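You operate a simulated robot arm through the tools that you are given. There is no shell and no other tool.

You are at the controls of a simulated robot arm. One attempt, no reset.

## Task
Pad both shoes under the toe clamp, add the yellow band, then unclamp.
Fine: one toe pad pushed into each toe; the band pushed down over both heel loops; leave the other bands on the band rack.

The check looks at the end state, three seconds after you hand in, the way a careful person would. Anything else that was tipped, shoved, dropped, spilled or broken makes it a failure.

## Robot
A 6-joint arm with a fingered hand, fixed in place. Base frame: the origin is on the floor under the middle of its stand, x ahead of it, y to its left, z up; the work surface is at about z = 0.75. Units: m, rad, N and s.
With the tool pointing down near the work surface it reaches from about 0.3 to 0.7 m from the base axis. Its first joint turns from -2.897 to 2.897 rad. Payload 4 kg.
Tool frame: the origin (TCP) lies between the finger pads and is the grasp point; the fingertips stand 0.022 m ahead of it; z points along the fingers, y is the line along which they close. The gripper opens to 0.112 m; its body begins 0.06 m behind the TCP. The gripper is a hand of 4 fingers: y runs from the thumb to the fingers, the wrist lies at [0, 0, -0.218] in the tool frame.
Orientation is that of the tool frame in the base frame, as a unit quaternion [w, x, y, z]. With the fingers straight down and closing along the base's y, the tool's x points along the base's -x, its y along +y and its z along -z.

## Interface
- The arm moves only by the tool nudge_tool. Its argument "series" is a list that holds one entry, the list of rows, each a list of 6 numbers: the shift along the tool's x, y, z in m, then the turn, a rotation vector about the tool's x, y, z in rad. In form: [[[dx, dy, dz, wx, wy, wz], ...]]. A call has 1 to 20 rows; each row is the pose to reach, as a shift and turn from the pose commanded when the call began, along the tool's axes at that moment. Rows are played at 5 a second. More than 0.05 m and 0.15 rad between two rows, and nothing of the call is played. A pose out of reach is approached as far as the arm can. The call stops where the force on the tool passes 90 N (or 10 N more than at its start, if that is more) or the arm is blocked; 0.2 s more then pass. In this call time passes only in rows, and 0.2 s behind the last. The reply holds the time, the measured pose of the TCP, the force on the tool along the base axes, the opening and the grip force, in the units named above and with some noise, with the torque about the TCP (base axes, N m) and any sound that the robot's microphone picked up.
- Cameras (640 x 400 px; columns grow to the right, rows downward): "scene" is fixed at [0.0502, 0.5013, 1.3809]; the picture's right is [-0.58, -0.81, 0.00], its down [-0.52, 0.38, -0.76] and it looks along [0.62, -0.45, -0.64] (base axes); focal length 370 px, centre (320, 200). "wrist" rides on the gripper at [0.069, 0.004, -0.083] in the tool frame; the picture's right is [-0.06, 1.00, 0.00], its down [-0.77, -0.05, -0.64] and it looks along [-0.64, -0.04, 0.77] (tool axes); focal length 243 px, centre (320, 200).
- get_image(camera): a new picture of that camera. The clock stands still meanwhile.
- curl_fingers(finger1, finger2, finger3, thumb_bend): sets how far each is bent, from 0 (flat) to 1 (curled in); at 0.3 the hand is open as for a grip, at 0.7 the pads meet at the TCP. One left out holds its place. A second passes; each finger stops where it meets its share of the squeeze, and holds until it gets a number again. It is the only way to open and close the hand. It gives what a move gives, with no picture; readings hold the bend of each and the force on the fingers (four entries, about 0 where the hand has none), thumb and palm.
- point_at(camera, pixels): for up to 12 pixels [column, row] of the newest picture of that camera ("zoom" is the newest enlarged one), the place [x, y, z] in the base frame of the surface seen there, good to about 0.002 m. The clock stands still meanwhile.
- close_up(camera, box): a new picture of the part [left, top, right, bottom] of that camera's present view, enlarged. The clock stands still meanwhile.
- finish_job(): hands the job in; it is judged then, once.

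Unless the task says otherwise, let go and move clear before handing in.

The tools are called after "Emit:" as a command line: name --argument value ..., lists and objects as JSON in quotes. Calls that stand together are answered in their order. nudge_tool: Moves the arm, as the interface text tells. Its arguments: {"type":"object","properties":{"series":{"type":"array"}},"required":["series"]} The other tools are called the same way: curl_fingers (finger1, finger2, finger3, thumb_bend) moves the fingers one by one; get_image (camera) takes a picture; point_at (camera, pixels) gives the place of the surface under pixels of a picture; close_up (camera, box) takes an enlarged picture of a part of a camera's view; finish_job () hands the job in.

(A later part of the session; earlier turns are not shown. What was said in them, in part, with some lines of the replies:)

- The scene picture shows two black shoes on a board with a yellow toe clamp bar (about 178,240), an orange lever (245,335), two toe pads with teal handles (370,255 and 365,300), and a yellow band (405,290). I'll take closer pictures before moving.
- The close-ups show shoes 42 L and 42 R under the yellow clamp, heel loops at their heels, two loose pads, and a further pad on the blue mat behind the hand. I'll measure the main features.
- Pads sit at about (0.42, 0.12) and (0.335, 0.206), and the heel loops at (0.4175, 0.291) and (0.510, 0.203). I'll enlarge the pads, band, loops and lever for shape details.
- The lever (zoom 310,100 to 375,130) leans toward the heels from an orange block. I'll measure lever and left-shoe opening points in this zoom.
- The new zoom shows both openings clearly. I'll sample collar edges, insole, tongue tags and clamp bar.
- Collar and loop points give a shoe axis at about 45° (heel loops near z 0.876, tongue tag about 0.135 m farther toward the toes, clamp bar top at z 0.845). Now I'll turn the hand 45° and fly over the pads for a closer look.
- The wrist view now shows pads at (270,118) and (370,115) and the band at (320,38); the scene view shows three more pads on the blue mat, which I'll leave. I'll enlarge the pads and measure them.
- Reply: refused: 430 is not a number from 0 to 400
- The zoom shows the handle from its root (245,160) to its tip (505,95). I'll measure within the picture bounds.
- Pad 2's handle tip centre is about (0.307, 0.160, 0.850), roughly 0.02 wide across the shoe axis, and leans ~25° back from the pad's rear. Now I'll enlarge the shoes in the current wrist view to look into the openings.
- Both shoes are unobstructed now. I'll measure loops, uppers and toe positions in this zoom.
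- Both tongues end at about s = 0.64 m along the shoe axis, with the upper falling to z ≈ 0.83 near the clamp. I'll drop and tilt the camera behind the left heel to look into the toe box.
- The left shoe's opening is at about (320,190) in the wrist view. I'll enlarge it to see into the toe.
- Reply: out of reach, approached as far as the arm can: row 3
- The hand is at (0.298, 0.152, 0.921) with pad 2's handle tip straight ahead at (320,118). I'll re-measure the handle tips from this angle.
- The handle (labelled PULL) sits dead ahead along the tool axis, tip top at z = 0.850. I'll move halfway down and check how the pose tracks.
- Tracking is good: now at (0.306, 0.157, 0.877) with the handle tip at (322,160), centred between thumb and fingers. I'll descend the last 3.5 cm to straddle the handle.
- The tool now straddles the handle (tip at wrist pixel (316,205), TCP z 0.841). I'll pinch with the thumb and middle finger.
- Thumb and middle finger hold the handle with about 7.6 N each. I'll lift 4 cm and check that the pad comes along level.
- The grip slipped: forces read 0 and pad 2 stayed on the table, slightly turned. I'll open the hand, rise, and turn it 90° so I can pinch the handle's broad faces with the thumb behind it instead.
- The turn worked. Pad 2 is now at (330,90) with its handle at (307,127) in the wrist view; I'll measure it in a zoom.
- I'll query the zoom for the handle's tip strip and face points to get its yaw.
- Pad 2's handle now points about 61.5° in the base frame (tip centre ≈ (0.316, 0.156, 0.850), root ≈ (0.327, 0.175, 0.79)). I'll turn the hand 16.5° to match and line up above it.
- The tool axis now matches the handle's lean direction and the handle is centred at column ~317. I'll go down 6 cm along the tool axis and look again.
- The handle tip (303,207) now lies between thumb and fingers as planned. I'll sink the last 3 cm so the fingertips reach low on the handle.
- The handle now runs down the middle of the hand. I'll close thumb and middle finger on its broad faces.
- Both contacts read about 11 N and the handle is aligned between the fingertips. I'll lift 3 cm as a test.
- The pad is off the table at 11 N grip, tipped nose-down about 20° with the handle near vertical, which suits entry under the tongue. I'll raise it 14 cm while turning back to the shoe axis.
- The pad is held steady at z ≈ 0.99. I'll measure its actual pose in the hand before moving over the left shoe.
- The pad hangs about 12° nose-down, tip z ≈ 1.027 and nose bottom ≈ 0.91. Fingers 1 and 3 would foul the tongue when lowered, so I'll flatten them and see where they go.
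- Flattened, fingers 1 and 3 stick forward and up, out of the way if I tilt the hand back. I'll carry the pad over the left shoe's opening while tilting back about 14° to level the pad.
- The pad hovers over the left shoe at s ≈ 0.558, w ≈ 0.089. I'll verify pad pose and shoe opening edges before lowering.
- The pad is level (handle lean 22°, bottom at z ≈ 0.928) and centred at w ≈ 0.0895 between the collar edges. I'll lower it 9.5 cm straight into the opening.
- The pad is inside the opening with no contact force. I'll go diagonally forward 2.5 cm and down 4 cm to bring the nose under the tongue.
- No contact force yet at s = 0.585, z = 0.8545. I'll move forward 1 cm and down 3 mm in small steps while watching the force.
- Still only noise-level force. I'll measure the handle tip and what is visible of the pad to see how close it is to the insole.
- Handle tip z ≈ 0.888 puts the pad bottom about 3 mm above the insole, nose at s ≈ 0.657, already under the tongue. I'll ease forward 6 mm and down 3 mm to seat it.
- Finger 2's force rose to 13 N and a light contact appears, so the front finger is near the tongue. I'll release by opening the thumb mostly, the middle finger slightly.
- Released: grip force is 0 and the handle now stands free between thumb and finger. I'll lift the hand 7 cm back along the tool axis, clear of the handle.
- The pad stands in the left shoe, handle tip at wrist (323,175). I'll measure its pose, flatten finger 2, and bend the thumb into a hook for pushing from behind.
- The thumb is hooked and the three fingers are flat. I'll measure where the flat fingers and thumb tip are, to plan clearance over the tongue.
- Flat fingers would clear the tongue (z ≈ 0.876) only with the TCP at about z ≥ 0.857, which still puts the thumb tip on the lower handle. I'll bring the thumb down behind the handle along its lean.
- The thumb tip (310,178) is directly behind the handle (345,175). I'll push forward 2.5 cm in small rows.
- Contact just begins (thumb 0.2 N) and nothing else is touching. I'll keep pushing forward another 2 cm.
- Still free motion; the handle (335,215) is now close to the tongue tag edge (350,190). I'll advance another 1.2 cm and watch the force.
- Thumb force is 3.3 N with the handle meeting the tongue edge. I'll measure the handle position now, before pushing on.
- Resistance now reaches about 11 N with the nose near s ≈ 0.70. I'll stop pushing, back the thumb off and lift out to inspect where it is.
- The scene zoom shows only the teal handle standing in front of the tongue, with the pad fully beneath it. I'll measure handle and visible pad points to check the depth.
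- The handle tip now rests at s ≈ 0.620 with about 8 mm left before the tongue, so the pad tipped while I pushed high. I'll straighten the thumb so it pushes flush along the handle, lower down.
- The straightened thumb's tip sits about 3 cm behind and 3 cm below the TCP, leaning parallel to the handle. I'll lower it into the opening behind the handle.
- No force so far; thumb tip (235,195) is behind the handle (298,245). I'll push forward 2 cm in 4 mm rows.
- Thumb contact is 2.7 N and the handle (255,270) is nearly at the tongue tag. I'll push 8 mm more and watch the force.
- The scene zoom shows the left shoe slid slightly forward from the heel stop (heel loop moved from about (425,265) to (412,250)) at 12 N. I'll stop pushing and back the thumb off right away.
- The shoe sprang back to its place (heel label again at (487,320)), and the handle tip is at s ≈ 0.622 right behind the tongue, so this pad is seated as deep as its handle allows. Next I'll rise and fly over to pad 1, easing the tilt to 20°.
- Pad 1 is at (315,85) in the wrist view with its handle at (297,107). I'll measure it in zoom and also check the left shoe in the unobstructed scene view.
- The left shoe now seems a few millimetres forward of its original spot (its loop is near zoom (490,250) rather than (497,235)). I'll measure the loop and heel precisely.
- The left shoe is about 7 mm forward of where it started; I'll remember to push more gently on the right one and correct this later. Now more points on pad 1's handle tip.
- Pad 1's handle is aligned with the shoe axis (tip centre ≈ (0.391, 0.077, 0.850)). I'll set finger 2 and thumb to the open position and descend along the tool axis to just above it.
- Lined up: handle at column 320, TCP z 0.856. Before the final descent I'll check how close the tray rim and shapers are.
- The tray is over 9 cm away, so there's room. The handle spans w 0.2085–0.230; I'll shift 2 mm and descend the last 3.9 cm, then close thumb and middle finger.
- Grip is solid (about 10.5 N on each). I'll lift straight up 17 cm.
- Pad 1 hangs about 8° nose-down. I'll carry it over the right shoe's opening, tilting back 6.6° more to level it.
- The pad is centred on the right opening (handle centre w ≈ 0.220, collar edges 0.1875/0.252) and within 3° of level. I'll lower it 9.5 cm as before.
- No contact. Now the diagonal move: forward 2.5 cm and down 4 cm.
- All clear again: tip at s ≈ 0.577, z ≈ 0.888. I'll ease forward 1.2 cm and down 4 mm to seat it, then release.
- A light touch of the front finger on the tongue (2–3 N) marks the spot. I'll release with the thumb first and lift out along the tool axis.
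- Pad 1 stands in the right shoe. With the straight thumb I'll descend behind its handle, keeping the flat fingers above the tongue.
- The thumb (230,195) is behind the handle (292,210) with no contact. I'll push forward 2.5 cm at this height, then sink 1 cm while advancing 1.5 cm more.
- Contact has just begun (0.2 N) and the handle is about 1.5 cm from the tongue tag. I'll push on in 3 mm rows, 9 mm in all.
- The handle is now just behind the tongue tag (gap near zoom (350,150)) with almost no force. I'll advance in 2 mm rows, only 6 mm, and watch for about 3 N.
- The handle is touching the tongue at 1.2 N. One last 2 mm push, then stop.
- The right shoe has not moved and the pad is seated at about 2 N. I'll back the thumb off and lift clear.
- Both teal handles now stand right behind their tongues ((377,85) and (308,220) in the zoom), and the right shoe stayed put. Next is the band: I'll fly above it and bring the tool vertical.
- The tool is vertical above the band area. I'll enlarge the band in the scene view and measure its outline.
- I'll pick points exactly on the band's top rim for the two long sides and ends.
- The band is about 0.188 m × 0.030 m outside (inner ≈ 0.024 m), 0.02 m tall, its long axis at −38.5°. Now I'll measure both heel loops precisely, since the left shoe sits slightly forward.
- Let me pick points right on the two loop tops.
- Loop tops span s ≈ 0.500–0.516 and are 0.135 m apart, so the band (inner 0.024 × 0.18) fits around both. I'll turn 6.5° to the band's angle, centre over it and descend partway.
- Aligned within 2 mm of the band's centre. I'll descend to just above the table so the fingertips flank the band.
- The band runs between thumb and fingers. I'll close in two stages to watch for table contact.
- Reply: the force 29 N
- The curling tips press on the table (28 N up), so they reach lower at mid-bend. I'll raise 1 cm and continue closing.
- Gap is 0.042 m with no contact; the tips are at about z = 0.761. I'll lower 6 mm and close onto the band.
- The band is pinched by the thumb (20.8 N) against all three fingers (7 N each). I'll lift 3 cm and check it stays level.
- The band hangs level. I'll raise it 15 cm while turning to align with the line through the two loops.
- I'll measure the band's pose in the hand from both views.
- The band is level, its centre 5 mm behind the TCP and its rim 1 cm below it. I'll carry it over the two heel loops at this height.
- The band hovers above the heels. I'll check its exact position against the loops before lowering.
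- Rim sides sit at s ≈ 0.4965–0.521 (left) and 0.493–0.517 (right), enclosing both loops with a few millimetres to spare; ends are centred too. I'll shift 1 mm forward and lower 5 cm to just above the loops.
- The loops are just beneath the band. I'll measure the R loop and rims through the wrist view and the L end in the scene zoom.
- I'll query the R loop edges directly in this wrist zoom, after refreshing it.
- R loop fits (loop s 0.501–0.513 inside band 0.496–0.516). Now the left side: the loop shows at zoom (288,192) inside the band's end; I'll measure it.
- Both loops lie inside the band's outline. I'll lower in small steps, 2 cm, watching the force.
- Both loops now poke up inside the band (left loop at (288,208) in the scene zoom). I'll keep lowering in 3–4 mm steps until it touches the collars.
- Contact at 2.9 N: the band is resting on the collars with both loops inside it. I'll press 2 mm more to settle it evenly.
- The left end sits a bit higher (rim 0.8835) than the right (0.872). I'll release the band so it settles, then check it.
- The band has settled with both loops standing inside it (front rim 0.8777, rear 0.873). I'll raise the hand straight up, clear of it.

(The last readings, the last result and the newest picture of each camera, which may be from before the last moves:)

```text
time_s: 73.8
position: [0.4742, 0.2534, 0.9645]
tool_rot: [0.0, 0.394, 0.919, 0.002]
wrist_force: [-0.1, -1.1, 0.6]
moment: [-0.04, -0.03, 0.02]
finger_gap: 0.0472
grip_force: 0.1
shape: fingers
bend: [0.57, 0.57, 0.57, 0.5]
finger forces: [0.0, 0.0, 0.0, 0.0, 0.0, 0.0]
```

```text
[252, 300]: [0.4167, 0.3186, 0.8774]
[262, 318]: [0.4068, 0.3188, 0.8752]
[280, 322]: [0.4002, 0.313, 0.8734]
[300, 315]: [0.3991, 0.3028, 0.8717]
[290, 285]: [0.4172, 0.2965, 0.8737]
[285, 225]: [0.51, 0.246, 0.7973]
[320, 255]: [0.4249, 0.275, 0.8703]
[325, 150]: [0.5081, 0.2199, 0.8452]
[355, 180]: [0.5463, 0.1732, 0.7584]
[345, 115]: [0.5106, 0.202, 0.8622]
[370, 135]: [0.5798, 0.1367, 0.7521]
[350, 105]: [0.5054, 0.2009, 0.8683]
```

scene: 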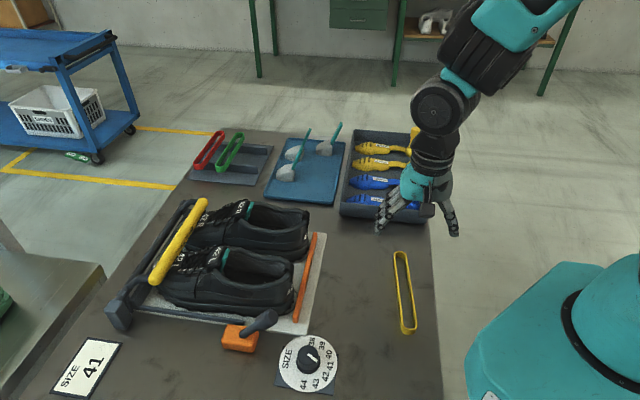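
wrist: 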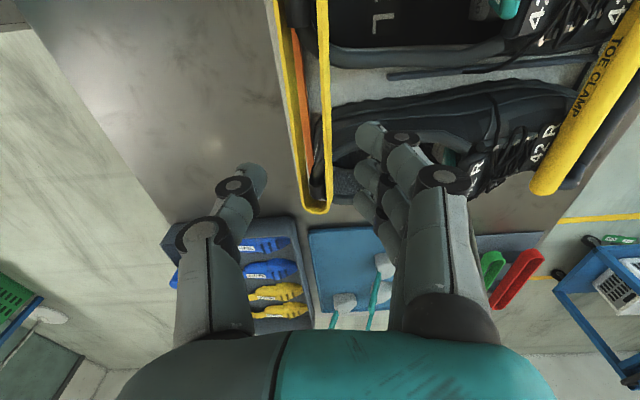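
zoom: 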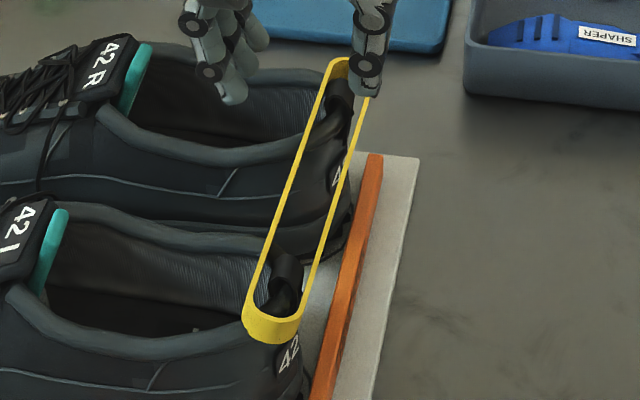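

The band lies around both heel loops. I'll zoom in with the wrist camera and measure rim heights at both ends.

Emit:
close_up --camera "wrist" --box '[250, 0, 370, 220]'

Emit:
point_at --camera "wrist" --pixels '[[325, 30], [326, 60], [328, 100], [329, 140], [330, 180], [325, 208], [308, 208], [296, 150], [288, 100], [280, 50], [318, 170], [315, 190]]'

```text
1.82 times, centred on (310, 110) of wrist
```

zoom: 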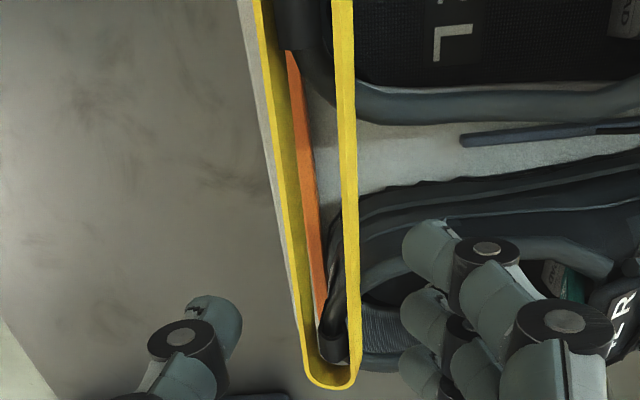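

```text
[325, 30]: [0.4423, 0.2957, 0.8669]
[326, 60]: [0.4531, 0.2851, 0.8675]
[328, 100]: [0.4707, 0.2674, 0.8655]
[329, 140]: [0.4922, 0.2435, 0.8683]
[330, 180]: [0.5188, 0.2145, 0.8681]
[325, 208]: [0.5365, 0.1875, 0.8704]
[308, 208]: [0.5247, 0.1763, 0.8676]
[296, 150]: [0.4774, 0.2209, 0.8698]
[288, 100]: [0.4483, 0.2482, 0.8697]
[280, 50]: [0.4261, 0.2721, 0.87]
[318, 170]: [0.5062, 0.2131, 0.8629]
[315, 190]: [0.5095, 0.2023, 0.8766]
```

Rims now read about 0.867–0.877 with loop tops at 0.879 protruding, so the band is down on the collars around both loops. Next the clamp lever: let me look at it closely for markings and shape.

Emit:
close_up --camera "scene" --box '[200, 295, 300, 370]'

Emit:
point_at --camera "zoom" --pixels '[[440, 130], [480, 110], [470, 150], [400, 170], [370, 200], [340, 220], [300, 200], [200, 250], [280, 300], [150, 220], [330, 260], [250, 220]]'

Emit:
close_up --camera "scene" --box '[90, 180, 330, 370]'

```text
5.33 times, centred on (250, 332) of scene
```

zoom: 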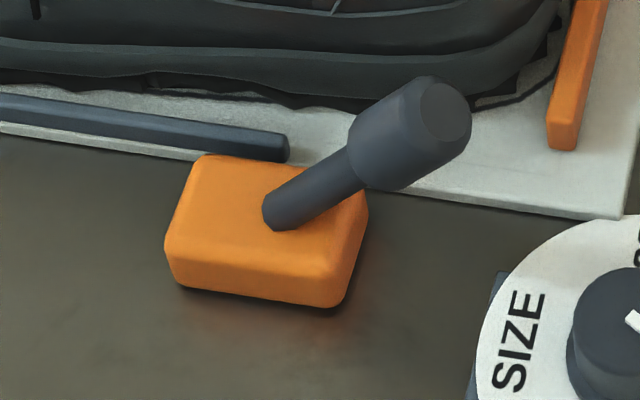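

```text
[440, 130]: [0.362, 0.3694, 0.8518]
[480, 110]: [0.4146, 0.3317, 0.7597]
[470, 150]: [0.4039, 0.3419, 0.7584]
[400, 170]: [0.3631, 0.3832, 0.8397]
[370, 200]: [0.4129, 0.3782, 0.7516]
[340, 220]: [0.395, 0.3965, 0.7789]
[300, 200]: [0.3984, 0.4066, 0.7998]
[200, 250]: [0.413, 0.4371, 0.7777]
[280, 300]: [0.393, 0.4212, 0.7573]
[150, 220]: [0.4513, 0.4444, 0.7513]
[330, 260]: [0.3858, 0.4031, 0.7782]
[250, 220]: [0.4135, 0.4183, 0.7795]
```

```text
2.11 times, centred on (210, 275) of scene
```

zoom: 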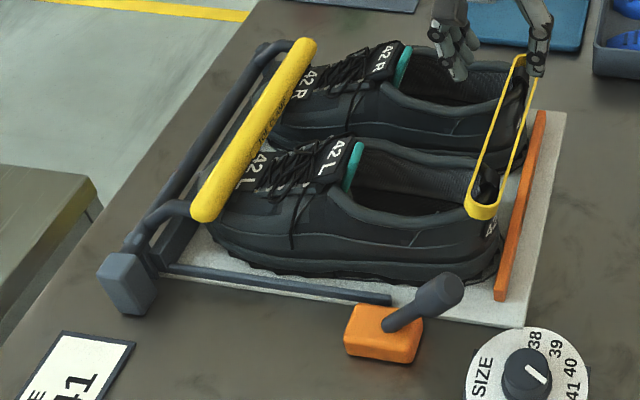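

The lever (knob near (0.367, 0.373, 0.85)) leans back toward the heels from its block at (0.403, 0.42), so releasing should mean swinging it toward the toes. I'll measure the dial's height and surroundings before bringing the hand behind the knob.

Emit:
get_image --camera "scene"

Emit:
point_at --camera "scene" --pixels '[[308, 355], [312, 362], [290, 345], [330, 370], [262, 322], [270, 315], [275, 322], [232, 345], [160, 300], [200, 305], [118, 318], [272, 290]]'

```text
taken
```

scene: 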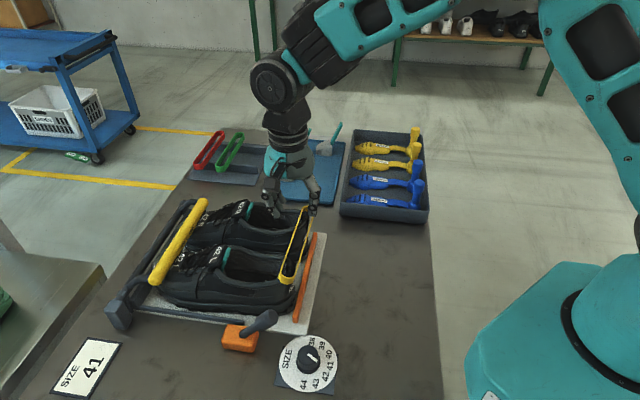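

```text
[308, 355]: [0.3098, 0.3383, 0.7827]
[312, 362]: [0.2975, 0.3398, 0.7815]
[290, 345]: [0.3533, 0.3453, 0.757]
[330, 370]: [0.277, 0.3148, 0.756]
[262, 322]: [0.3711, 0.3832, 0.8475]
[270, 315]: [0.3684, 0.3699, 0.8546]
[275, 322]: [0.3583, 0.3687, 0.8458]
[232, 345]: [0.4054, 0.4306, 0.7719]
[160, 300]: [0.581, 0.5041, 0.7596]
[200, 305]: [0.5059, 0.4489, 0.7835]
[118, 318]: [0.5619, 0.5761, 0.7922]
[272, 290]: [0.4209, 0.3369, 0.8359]
```

The dial knob tops out at z = 0.782, so there's room. I'll make a closed fist and move it over to a point behind the lever knob, staying high.

Emit:
curl_fingers --finger1 0.75 --finger2 0.75 --finger3 0.75 --thumb_bend 0.7

Emit:
nudge_tool --series '[[[0.0333, -0.0128, -0.005, 0, 0, -0.005], [0.0666, -0.0256, -0.005, 0, 0, -0.01], [0.0998, -0.0384, -0.005, 0, 0, -0.016], [0.1331, -0.0512, -0.005, 0, 0, -0.021], [0.1664, -0.064, -0.005, 0, 0, -0.026]]]'

Emit:
get_image --camera "wrist"

Emit:
get_image --camera "scene"

```text
time_s: 74.8
position: [0.4741, 0.2529, 0.964]
tool_rot: [0.001, 0.395, 0.919, 0.002]
wrist_force: [0.2, 0.2, 0.0]
moment: [0.01, 0.02, -0.02]
finger_gap: 0.0072
grip_force: 0.0
shape: fingers
bend: [0.75, 0.74, 0.75, 0.69]
finger forces: [0.1, 0.0, 0.1, 0.1, 0.0, 0.1]
```

```text
time_s: 76.0
position: [0.3132, 0.3312, 0.9703]
tool_rot: [0.001, 0.384, 0.923, 0.002]
wrist_force: [0.0, -0.8, 0.5]
moment: [0.02, -0.02, 0.01]
finger_gap: 0.0076
grip_force: 0.0
shape: fingers
bend: [0.75, 0.74, 0.75, 0.69]
finger forces: [0.0, 0.0, 0.0, 0.0, 0.1, 0.0]
```

```text
taken
```

wrist: 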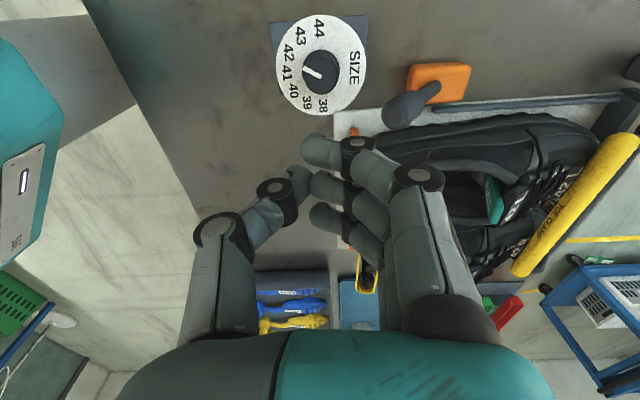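

```text
taken
```

scene: 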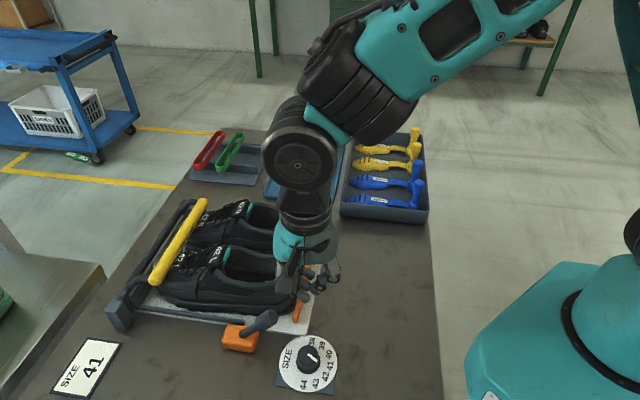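

The fist hangs at s ≈ 0.456, w ≈ −0.013; the lever knob is at (405,108) in the wrist view. I'll measure it from this angle.

Emit:
close_up --camera "wrist" --box '[365, 45, 485, 145]'

Emit:
point_at --camera "zoom" --pixels '[[110, 270], [130, 310], [150, 340], [170, 250], [220, 300], [255, 290], [260, 250], [310, 220], [200, 270], [340, 180], [250, 110], [500, 130]]'

```text
4.00 times, centred on (425, 95) of wrist
```

zoom: 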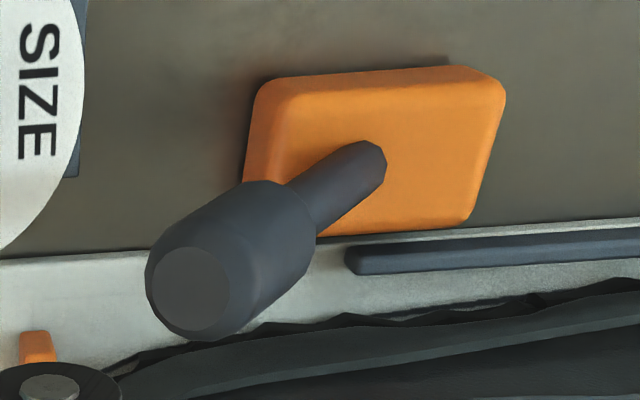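

```text
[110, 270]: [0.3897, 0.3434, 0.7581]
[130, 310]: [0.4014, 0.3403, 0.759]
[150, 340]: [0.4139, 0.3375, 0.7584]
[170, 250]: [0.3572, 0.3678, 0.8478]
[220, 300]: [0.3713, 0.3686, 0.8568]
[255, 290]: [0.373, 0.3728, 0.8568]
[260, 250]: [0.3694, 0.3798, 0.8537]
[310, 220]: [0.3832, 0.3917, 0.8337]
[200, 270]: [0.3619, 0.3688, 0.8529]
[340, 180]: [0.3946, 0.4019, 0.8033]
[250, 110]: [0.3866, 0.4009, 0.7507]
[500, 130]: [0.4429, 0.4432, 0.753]
```

Knob end centre ≈ (0.362, 0.368, 0.851). I'll back up 1 cm for clearance and lower the fist to knob height behind it.

Emit:
nudge_tool --series '[[[0, -0.01, 0.03, 0, 0, 0], [0, -0.012, 0.065, 0, 0, 0], [0, -0.012, 0.1, 0, 0, 0], [0, -0.012, 0.11, 0, 0, 0]]]'

Emit:
get_image --camera "wrist"

Emit:
close_up --camera "scene" --box '[200, 200, 360, 380]'

```text
time_s: 77.0
position: [0.3058, 0.321, 0.8584]
tool_rot: [0.001, 0.382, 0.924, 0.002]
wrist_force: [0.6, 0.5, -0.3]
moment: [0.0, 0.01, -0.04]
finger_gap: 0.0071
grip_force: 0.0
shape: fingers
bend: [0.75, 0.74, 0.75, 0.69]
finger forces: [0.0, 0.1, 0.0, 0.0, 0.1, 0.0]
```

```text
taken
```

wrist: 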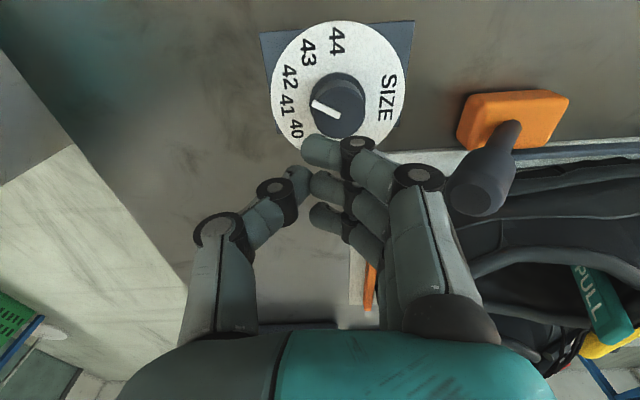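

```text
2.22 times, centred on (280, 290) of scene
```

zoom: 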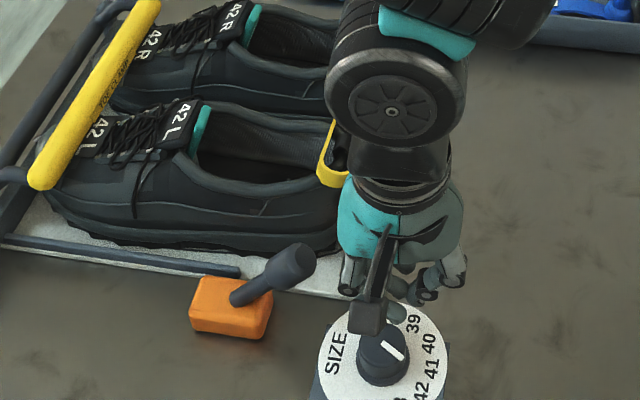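

The fist's knuckles (420,175) face the lever knob (485,185). I'll push toward the toes in 1 cm steps, 4 cm at first.

Emit:
nudge_tool --series '[[[0, 0.01, 0, 0, 0, 0], [0, 0.02, 0, 0, 0, 0], [0, 0.03, 0, 0, 0, 0], [0, 0.04, 0, 0, 0, 0]]]'

Emit:
get_image --camera "wrist"

Emit:
close_up --camera "scene" --box '[200, 200, 360, 380]'

```text
time_s: 78.0
position: [0.3349, 0.3496, 0.8598]
tool_rot: [0.001, 0.383, 0.924, 0.002]
wrist_force: [0.3, -0.4, 0.6]
moment: [-0.03, 0.0, 0.03]
finger_gap: 0.0074
grip_force: 0.0
shape: fingers
bend: [0.75, 0.74, 0.75, 0.69]
finger forces: [0.0, 0.1, 0.0, 0.0, 0.0, 0.0]
```

```text
taken
```

wrist: 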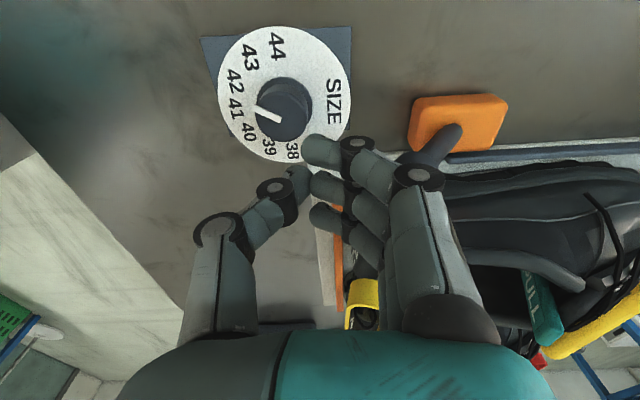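

```text
2.22 times, centred on (280, 290) of scene
```

zoom: 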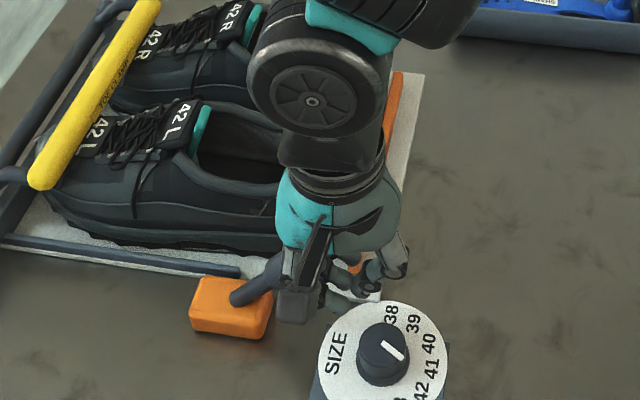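

No force yet and the knob is just at the knuckles. I'll push another 3 cm in 1 cm rows.

Emit:
nudge_tool --series '[[[0, 0.01, 0, 0, 0, 0], [0, 0.02, 0, 0, 0, 0], [0, 0.03, 0, 0, 0, 0]]]'

Emit:
get_image --camera "wrist"

Emit:
close_up --camera "scene" --box '[170, 200, 330, 380]'

```text
time_s: 78.8
position: [0.3533, 0.3718, 0.86]
tool_rot: [-0.001, 0.382, 0.924, 0.002]
wrist_force: [-16.8, -5.6, 17.6]
moment: [-0.01, -0.19, -0.06]
finger_gap: 0.0092
grip_force: 16.3
shape: fingers
bend: [0.75, 0.76, 0.77, 0.68]
finger forces: [0.0, 22.8, 9.4, 0.0, 0.1, 0.0]
```

```text
taken
```

wrist: 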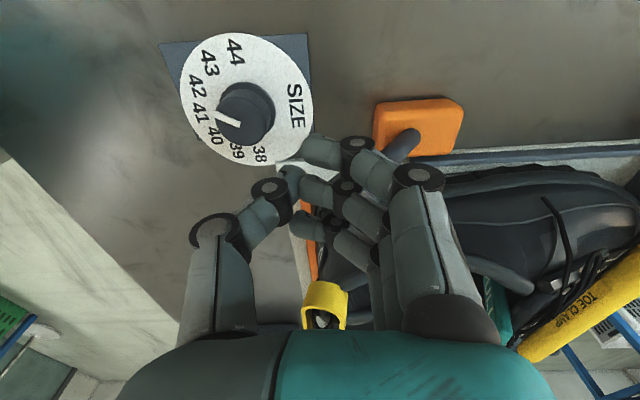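

```text
2.22 times, centred on (250, 290) of scene
```

zoom: 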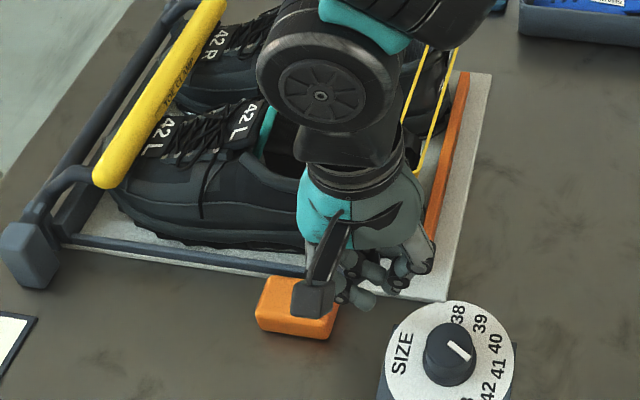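

Finger 2 reads 22.8 N with 17.6 N upward on the tool: the sloping fingertips push the knob down as much as forward. I'll back off, lower the fist 2.8 cm so the upright knuckles meet the knob, and push again.

Emit:
nudge_tool --series '[[[0, -0.015, 0, 0, 0, 0], [0, -0.04, 0, 0, 0, 0], [0, -0.05, 0.015, 0, 0, 0], [0, -0.05, 0.028, 0, 0, 0]]]'

Emit:
get_image --camera "wrist"

Emit:
close_up --camera "scene" --box '[170, 200, 330, 380]'

```text
time_s: 79.8
position: [0.3197, 0.3359, 0.832]
tool_rot: [0.0, 0.384, 0.923, 0.003]
wrist_force: [-0.5, 0.1, -0.2]
moment: [0.01, 0.0, -0.02]
finger_gap: 0.0075
grip_force: 0.0
shape: fingers
bend: [0.75, 0.75, 0.75, 0.69]
finger forces: [0.1, 0.1, 0.1, 0.1, 0.0, 0.1]
```

```text
taken
```

wrist: 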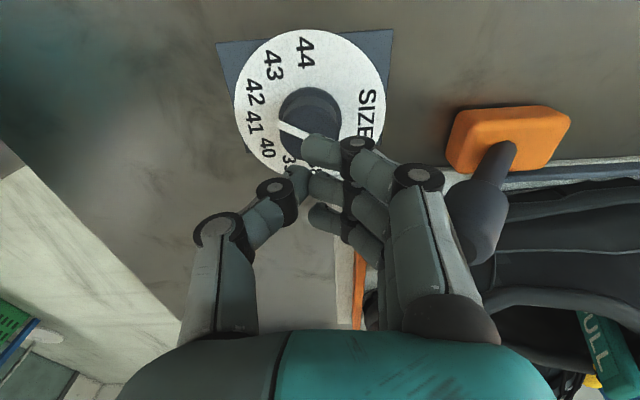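

```text
2.22 times, centred on (250, 290) of scene
```

zoom: 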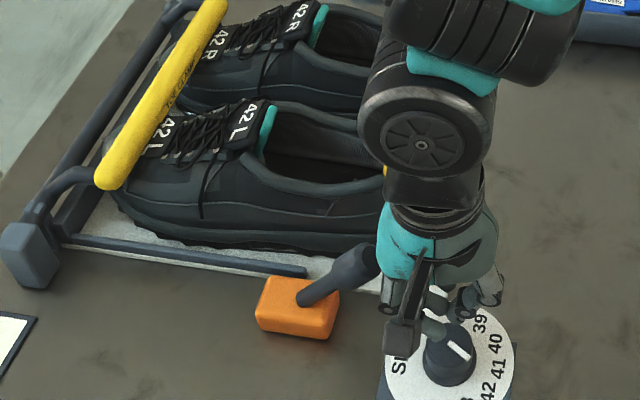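

I'll check whether the lever moved at all under that first push.

Emit:
point_at --camera "zoom" --pixels '[[365, 260], [350, 255], [345, 275], [320, 290], [305, 298], [370, 268], [375, 255], [335, 270], [300, 310], [360, 245], [355, 270], [340, 260]]'

Emit:
point_at --camera "wrist" --pixels '[[475, 240], [490, 245], [465, 210], [490, 200], [500, 170], [480, 260], [500, 220], [510, 150], [455, 200], [495, 180], [485, 225], [470, 225]]'

```text
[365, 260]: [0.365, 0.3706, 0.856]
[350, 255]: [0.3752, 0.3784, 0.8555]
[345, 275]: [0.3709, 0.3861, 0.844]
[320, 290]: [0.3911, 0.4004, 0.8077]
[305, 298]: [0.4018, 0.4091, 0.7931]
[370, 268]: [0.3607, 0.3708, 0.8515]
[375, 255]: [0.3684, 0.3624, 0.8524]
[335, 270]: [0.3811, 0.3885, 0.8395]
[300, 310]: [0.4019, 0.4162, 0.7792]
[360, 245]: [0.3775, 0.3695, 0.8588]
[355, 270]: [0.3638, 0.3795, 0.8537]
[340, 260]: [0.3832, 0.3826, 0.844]
```

```text
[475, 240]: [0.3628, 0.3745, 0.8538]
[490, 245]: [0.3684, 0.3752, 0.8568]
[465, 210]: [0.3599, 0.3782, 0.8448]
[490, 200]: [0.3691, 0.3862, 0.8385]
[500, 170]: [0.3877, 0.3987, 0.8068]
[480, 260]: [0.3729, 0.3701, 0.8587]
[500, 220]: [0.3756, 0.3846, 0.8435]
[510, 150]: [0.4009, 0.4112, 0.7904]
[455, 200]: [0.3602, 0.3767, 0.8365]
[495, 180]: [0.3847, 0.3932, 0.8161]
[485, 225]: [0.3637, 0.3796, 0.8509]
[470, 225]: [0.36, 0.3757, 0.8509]
```

The lever has only crept about 3 mm. Now with the fist lower and shifted slightly outward, I'll push again so the upright part of the fingers meets the knob.

Emit:
nudge_tool --series '[[[0.007, 0, 0.005, 0, 0, 0], [0.007, 0, 0.01, 0, 0, 0], [0.007, 0.01, 0.01, 0, 0, 0], [0.007, 0.018, 0.01, 0, 0, 0], [0.007, 0.026, 0.01, 0, 0, 0]]]'

Emit:
get_image --camera "wrist"

Emit:
close_up --camera "scene" --box '[170, 200, 330, 380]'

```text
time_s: 81.0
position: [0.3321, 0.3595, 0.8219]
tool_rot: [0.001, 0.382, 0.924, 0.002]
wrist_force: [-3.3, -1.0, 0.5]
moment: [0.06, -0.1, -0.05]
finger_gap: 0.0074
grip_force: 1.5
shape: fingers
bend: [0.75, 0.75, 0.75, 0.69]
finger forces: [0.0, 0.0, 3.2, 0.0, 0.0, 0.1]
```

```text
taken
```

wrist: 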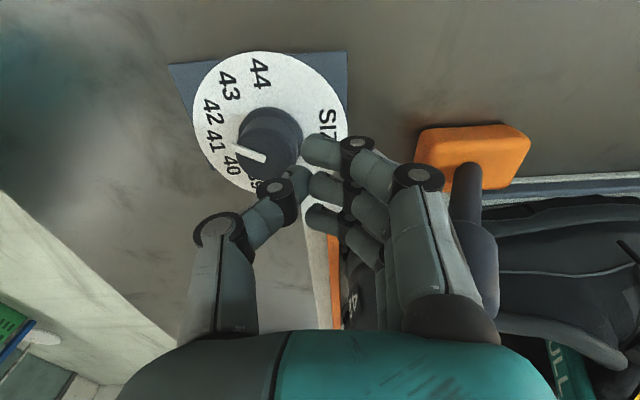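

```text
2.22 times, centred on (250, 290) of scene
```

zoom: 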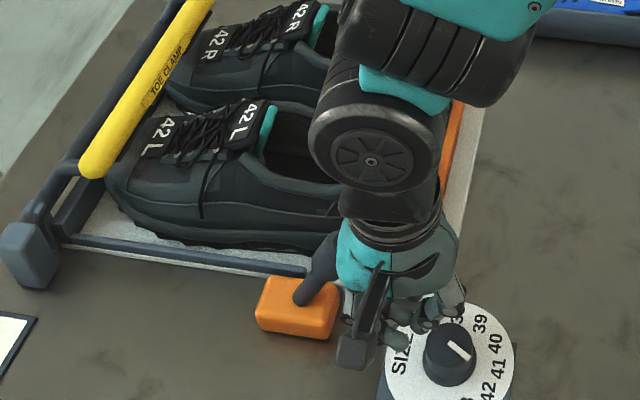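

The lever is swinging upright and the clamp bar is lifting off the toes (bar now at zoom (100,170)); force is only 3 N. I'll keep pushing while rising slightly to follow the arc.

Emit:
nudge_tool --series '[[[0, 0.01, -0.003, 0, 0, 0], [0, 0.02, -0.006, 0, 0, 0], [0, 0.03, -0.009, 0, 0, 0], [0, 0.04, -0.012, 0, 0, 0]]]'

Emit:
get_image --camera "wrist"

Emit:
get_image --camera "scene"

```text
time_s: 82.0
position: [0.362, 0.3872, 0.8348]
tool_rot: [0.001, 0.383, 0.924, 0.002]
wrist_force: [-0.8, -0.3, -1.3]
moment: [-0.01, -0.05, 0.0]
finger_gap: 0.0072
grip_force: 0.5
shape: fingers
bend: [0.75, 0.75, 0.75, 0.69]
finger forces: [0.0, 0.0, 0.6, 0.1, 0.0, 0.1]
```

```text
taken
```

wrist: 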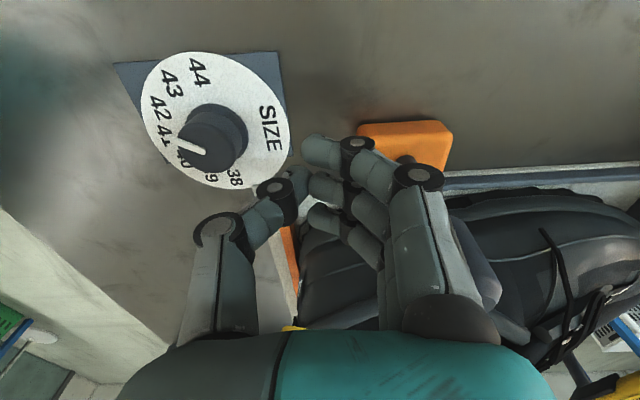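

```text
taken
```

scene: 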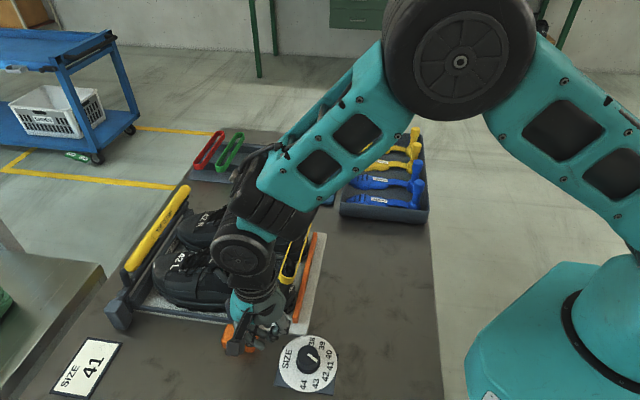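

The bar is lifting well clear now (scene (157,228)). I'll continue pushing the lever toward its end stop.

Emit:
nudge_tool --series '[[[0, 0.01, 0.0, 0, 0, 0], [0, 0.02, 0.0, 0, 0, 0], [0, 0.03, 0.0, 0, 0, 0], [0, 0.04, 0.003, 0, 0, 0]]]'

Emit:
get_image --camera "wrist"

Emit:
get_image --camera "scene"

```text
time_s: 83.0
position: [0.3904, 0.4154, 0.831]
tool_rot: [0.001, 0.382, 0.924, 0.003]
wrist_force: [0.3, 0.1, 0.4]
moment: [0.01, 0.04, -0.01]
finger_gap: 0.0075
grip_force: 0.1
shape: fingers
bend: [0.75, 0.75, 0.75, 0.69]
finger forces: [0.0, 0.0, 0.0, 0.0, 0.0, 0.2]
```

```text
taken
```

wrist: 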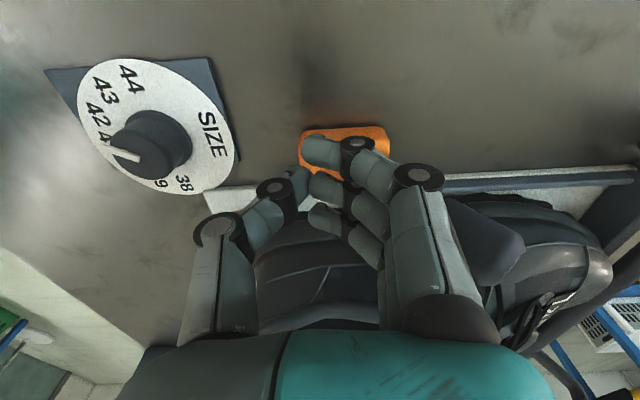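

```text
taken
```

scene: 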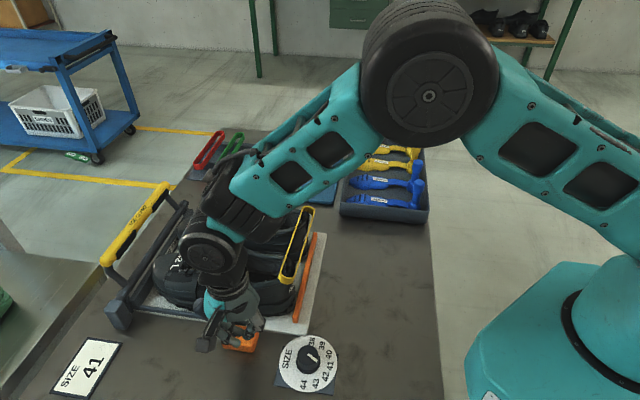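

The bar has swung far back (scene (137,225)). I'll follow the lever another 3 cm to be sure it reaches its end.

Emit:
nudge_tool --series '[[[0, 0.01, 0.003, 0, 0, 0], [0, 0.02, 0.006, 0, 0, 0], [0, 0.03, 0.009, 0, 0, 0]]]'

Emit:
get_image --camera "wrist"

Emit:
close_up --camera "scene" --box '[80, 170, 340, 370]'

```text
time_s: 83.8
position: [0.4116, 0.4362, 0.8235]
tool_rot: [0.001, 0.382, 0.924, 0.002]
wrist_force: [-17.0, -14.8, 32.5]
moment: [0.42, -1.14, -0.28]
finger_gap: 0.0076
grip_force: 18.9
shape: fingers
bend: [0.75, 0.75, 0.75, 0.69]
finger forces: [0.0, 8.9, 29.4, 0.0, 0.1, 0.1]
```

```text
taken
```

wrist: 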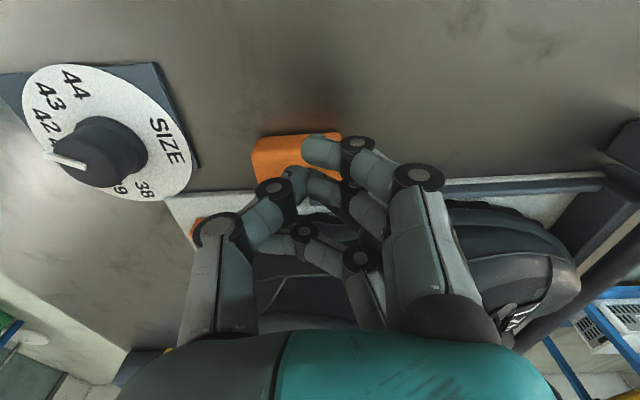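

```text
2.00 times, centred on (210, 270) of scene
```

zoom: 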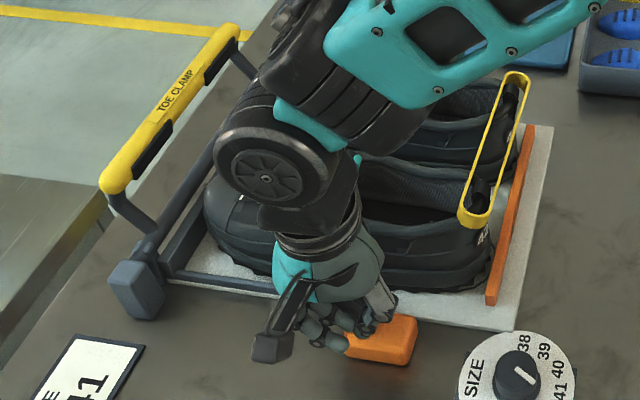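

High force (finger 3 at 29 N): the lever is at its end stop and the bar is fully open. I'll back off and lift away now.

Emit:
nudge_tool --series '[[[0.002, -0.01, -0.01, 0, 0, 0], [0.004, -0.025, -0.03, 0, 0, 0], [0.004, -0.04, -0.06, 0, 0, 0], [0.004, -0.06, -0.1, 0, 0, 0], [0.004, -0.08, -0.14, 0, 0, 0]]]'

Emit:
get_image --camera "wrist"

Emit:
get_image --camera "scene"

```text
time_s: 85.0
position: [0.351, 0.3824, 0.9629]
tool_rot: [0.001, 0.383, 0.924, 0.002]
wrist_force: [-0.8, -0.4, -0.2]
moment: [0.0, -0.04, 0.01]
finger_gap: 0.0075
grip_force: 0.1
shape: fingers
bend: [0.75, 0.75, 0.75, 0.69]
finger forces: [0.1, 0.1, 0.0, 0.0, 0.0, 0.0]
```

```text
taken
```

wrist: 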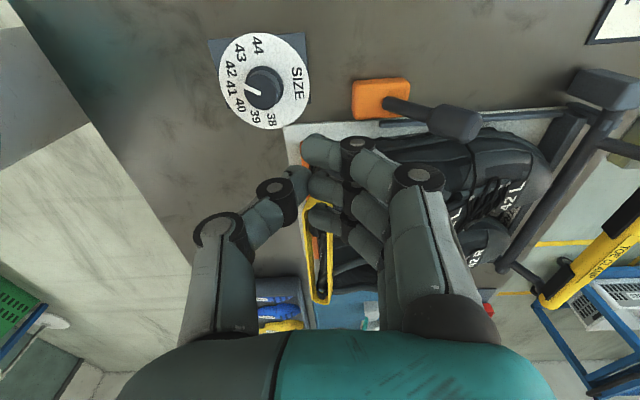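

```text
taken
```

scene: 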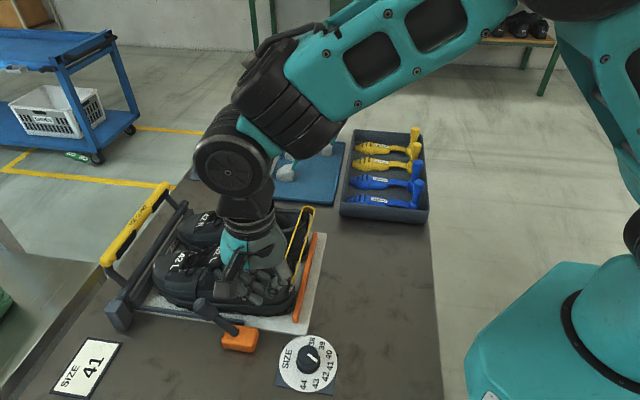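

The lever now leans toward the toes (scene (205,305)) and the clamp bar stands open. I'll move the hand back out of the way and inspect everything.

Emit:
nudge_tool --series '[[[0, -0.02, -0.03, 0, 0, 0], [-0.01, -0.05, -0.05, 0, 0, 0], [-0.03, -0.08, -0.06, 0, 0, 0], [-0.055, -0.11, -0.07, 0, 0, 0], [-0.08, -0.14, -0.08, 0, 0, 0], [-0.1, -0.17, -0.09, 0, 0, 0]]]'

Emit:
get_image --camera "scene"

Emit:
close_up --camera "scene" --box '[90, 170, 340, 350]'

Emit:
get_image --camera "wrist"

```text
time_s: 86.4
position: [0.3007, 0.1912, 1.0512]
tool_rot: [0.0, 0.382, 0.924, 0.001]
wrist_force: [-0.1, 0.2, -0.5]
moment: [0.0, 0.02, 0.01]
finger_gap: 0.0074
grip_force: 0.0
shape: fingers
bend: [0.75, 0.75, 0.75, 0.69]
finger forces: [0.0, 0.0, 0.0, 0.1, 0.0, 0.0]
```

```text
taken
```

scene: 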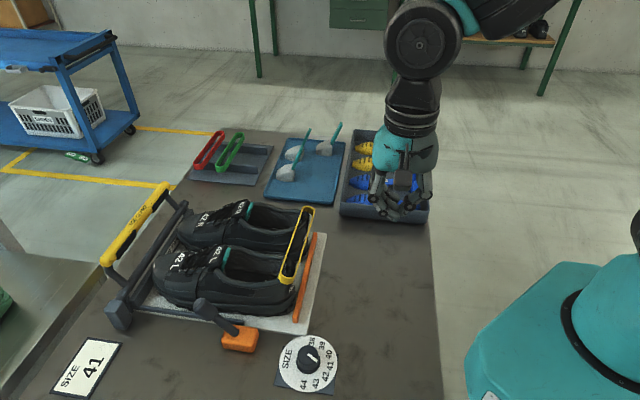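

```text
2.22 times, centred on (215, 260) of scene
```

zoom: 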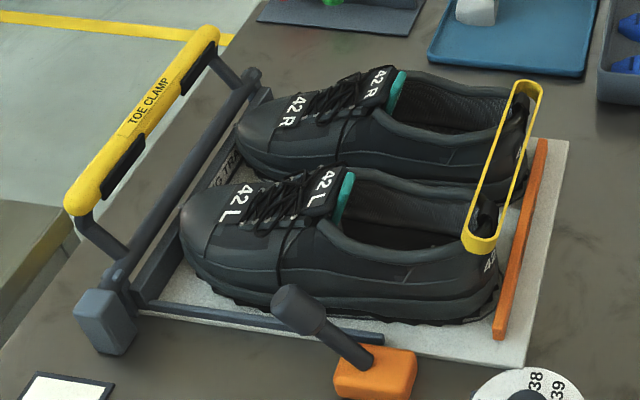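

```text
taken
```

wrist: 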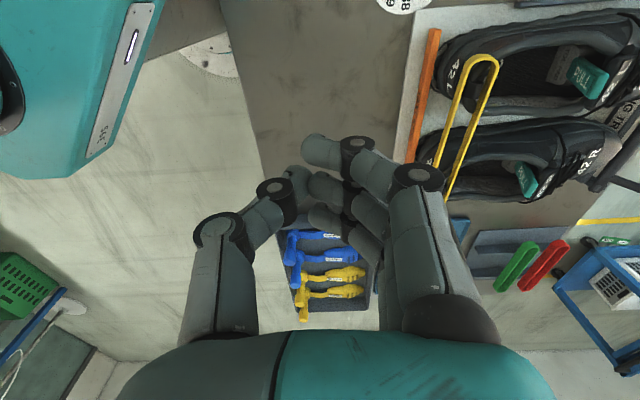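

Both shoes, pads and the open clamp are visible now. I'll zoom on the band and loops, and on the pads, to verify.

Emit:
close_up --camera "scene" --box '[255, 190, 345, 300]'

Emit:
point_at --camera "zoom" --pixels '[[247, 310], [258, 328], [275, 333], [298, 325], [285, 300], [265, 260], [318, 260], [300, 165], [350, 170], [338, 65], [350, 55], [342, 95]]'

Emit:
close_up --camera "wrist" --box '[400, 20, 640, 220]'

```text
3.64 times, centred on (300, 245) of scene
```

zoom: 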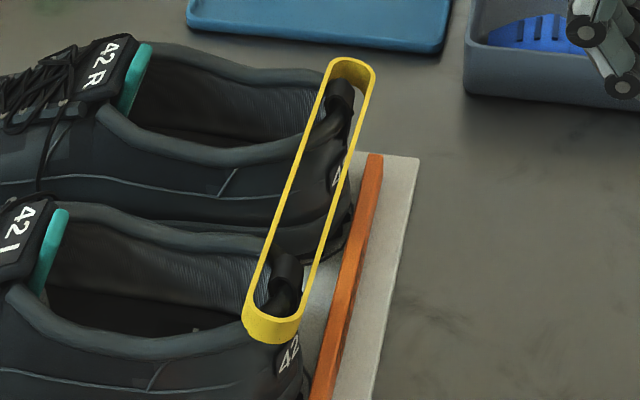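

```text
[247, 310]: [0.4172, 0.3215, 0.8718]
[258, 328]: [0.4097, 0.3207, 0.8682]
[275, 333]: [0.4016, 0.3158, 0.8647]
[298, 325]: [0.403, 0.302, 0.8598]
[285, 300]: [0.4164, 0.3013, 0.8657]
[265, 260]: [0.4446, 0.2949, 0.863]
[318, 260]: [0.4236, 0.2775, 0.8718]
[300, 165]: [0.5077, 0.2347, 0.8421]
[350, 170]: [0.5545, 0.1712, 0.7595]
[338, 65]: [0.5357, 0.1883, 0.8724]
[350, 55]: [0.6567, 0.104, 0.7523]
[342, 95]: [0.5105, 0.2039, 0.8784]
```

```text
2.00 times, centred on (520, 120) of wrist
```

zoom: 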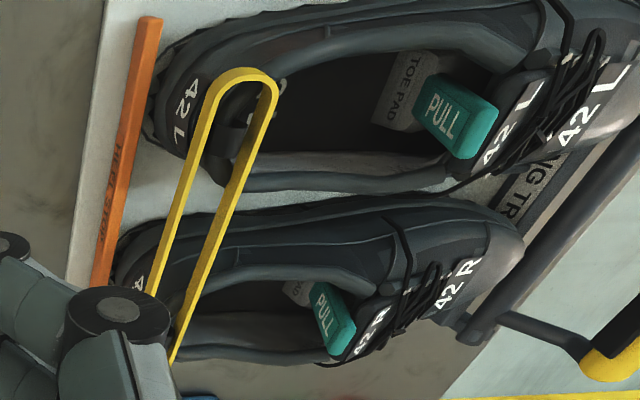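

Both handles (PULL) sit against the tongues, with the pads beneath. I'll measure each pad's rear face, handle and tongue edge to compare depth.

Emit:
point_at --camera "zoom" --pixels '[[400, 90], [385, 110], [425, 75], [440, 120], [480, 110], [455, 150], [500, 130], [510, 100], [297, 292], [325, 315], [345, 335], [360, 340]]'

Emit:
point_at --camera "zoom" --pixels '[[240, 75], [212, 80], [270, 85], [265, 110], [190, 170], [235, 200], [165, 260], [205, 280], [225, 140], [235, 135], [150, 290], [185, 340]]'

```text
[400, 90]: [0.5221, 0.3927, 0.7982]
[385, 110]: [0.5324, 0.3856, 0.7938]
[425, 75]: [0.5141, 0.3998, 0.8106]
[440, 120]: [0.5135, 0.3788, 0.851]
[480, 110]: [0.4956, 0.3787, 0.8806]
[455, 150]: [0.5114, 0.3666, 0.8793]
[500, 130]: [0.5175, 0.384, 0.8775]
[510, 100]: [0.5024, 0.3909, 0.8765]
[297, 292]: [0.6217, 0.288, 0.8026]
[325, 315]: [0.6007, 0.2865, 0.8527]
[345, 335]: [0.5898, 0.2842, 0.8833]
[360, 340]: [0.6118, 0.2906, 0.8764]
```

```text
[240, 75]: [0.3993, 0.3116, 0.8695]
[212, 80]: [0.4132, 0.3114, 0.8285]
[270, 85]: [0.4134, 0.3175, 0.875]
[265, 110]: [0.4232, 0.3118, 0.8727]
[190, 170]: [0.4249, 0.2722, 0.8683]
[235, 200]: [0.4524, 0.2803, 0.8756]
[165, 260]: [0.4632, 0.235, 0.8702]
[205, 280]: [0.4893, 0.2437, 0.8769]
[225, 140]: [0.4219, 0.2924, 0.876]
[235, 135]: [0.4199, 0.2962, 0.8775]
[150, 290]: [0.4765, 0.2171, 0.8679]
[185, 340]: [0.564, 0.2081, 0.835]
```

Both pads sit at the same depth relative to their shoes (rear faces ~0.137 m ahead of the loops, handles at the tongues), and the band's rims (0.868–0.877) lie below the loop tops. I'll open the hand, move it a bit higher and clear, and take a final look.

Emit:
curl_fingers --finger1 0.3 --finger2 0.3 --finger3 0.3 --thumb_bend 0.3

Emit:
nudge_tool --series '[[[-0.01, 0, -0.02, 0, 0, 0], [-0.02, 0, -0.04, 0, 0, 0], [-0.03, 0, -0.06, 0, 0, 0]]]'

Emit:
get_image --camera "scene"

Emit:
close_up --camera "scene" --box '[130, 180, 330, 320]'

Emit:
close_up --camera "scene" --box '[170, 115, 440, 235]'

```text
time_s: 87.4
position: [0.3009, 0.1914, 1.0534]
tool_rot: [0.001, 0.383, 0.924, 0.002]
wrist_force: [0.1, 1.0, 0.6]
moment: [0.02, 0.0, 0.01]
finger_gap: 0.1126
grip_force: 0.1
shape: fingers
bend: [0.3, 0.3, 0.3, 0.3]
finger forces: [0.0, 0.1, 0.0, 0.0, 0.1, 0.0]
```

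```text
time_s: 88.2
position: [0.3226, 0.1703, 1.1116]
tool_rot: [0.001, 0.383, 0.924, 0.002]
wrist_force: [-0.2, 0.2, -0.7]
moment: [-0.01, 0.02, -0.01]
finger_gap: 0.1126
grip_force: 0.1
shape: fingers
bend: [0.3, 0.3, 0.3, 0.3]
finger forces: [0.0, 0.0, 0.0, 0.0, 0.1, 0.0]
```

```text
taken
```

scene: 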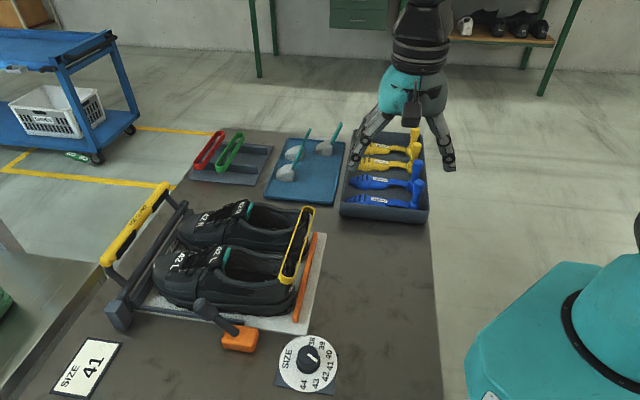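

```text
2.86 times, centred on (230, 250) of scene
```

zoom: 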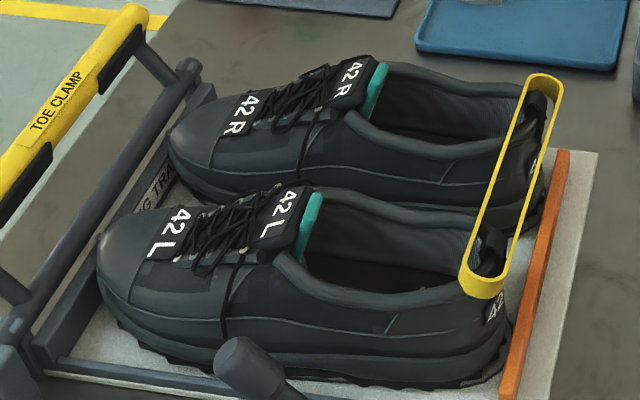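

```text
2.37 times, centred on (305, 175) of scene
```

zoom: 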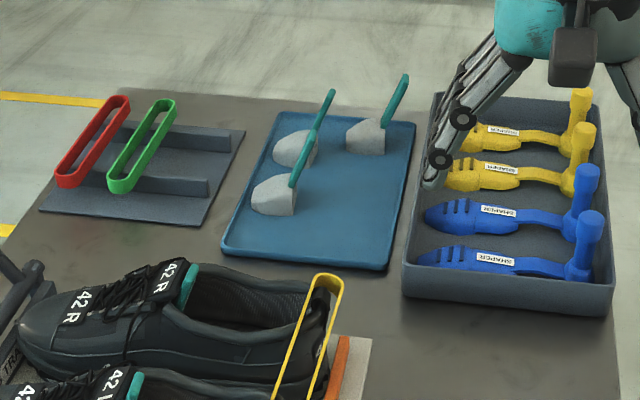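

Everything else (rack bands, mat pads, shapers, dial) is in place. One last check: whether the band really rests on the collars or could go lower.

Emit:
close_up --camera "scene" --box '[265, 195, 325, 300]'

Emit:
point_at --camera "zoom" --pixels '[[255, 300], [265, 318], [262, 330], [280, 338], [290, 345], [300, 330], [272, 345], [312, 305], [285, 265], [250, 320], [245, 345], [296, 285]]'

Emit:
point_at --camera "zoom" --pixels '[[340, 55], [355, 50], [370, 60], [375, 75], [330, 85], [362, 100], [350, 75], [345, 95], [325, 130], [320, 110], [360, 130], [300, 190]]'

```text
3.81 times, centred on (295, 248) of scene
```

zoom: 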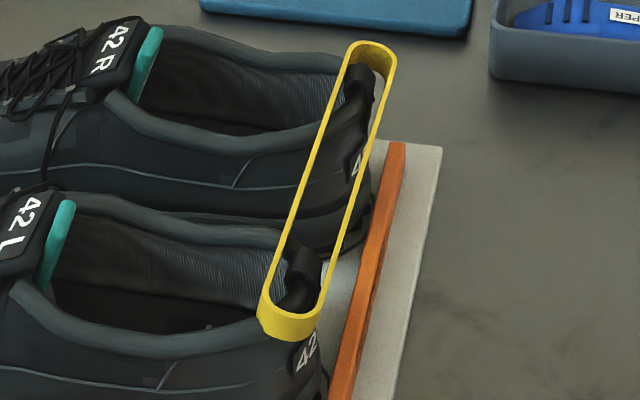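

```text
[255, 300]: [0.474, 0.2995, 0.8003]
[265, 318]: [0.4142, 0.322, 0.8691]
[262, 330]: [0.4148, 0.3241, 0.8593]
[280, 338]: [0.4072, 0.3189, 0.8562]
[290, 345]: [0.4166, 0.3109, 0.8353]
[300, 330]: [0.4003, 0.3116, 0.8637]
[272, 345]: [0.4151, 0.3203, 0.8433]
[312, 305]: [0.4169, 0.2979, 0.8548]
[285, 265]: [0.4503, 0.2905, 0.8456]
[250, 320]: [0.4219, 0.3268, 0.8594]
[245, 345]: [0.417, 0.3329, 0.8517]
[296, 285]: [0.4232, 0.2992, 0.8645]
```

```text
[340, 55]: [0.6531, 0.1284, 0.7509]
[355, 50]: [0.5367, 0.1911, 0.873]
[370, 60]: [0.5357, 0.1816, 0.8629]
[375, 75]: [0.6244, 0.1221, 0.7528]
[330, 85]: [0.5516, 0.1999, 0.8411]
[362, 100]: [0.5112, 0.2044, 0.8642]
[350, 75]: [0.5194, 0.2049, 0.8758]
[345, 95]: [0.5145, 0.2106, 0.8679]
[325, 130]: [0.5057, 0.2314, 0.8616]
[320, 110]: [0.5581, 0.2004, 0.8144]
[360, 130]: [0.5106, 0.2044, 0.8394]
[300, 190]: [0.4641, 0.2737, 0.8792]
```

The band's lower edge at the left end (z ≈ 0.856) sits on the collar (z ≈ 0.859), and the right rim is at 0.873 around its loop, so it is fully down. Pads are in, the clamp is open, the hand is empty and clear; I'm handing in.

Emit:
finish_job

```text
The job is handed in.
```

The job is handed in, and as far as I can see all three parts are done. The one part I'm unsure of is pad depth.

- **Toe pads:** One pad is in each shoe, pushed forward until its handle met the tongue. They can't go deeper, because the handle blocks on the tongue. I estimate the pad noses stop about 7 cm short of the inside of the toe.
- **Yellow band:** It is down over both heel loops and resting on the shoe collars. The red and green bands are still on the rack.
- **Clamp:** The lever is thrown over to its end stop and the clamp bar stands open.

**Shoe moved:** While I was pushing the left pad in, the left shoe slid about 7 mm forward from its start position. I did not push it back. The right shoe moved 2 mm at most.

The spare pads, shapers and dial looked untouched in the last pictures. The hand is open, empty and clear of the bench.
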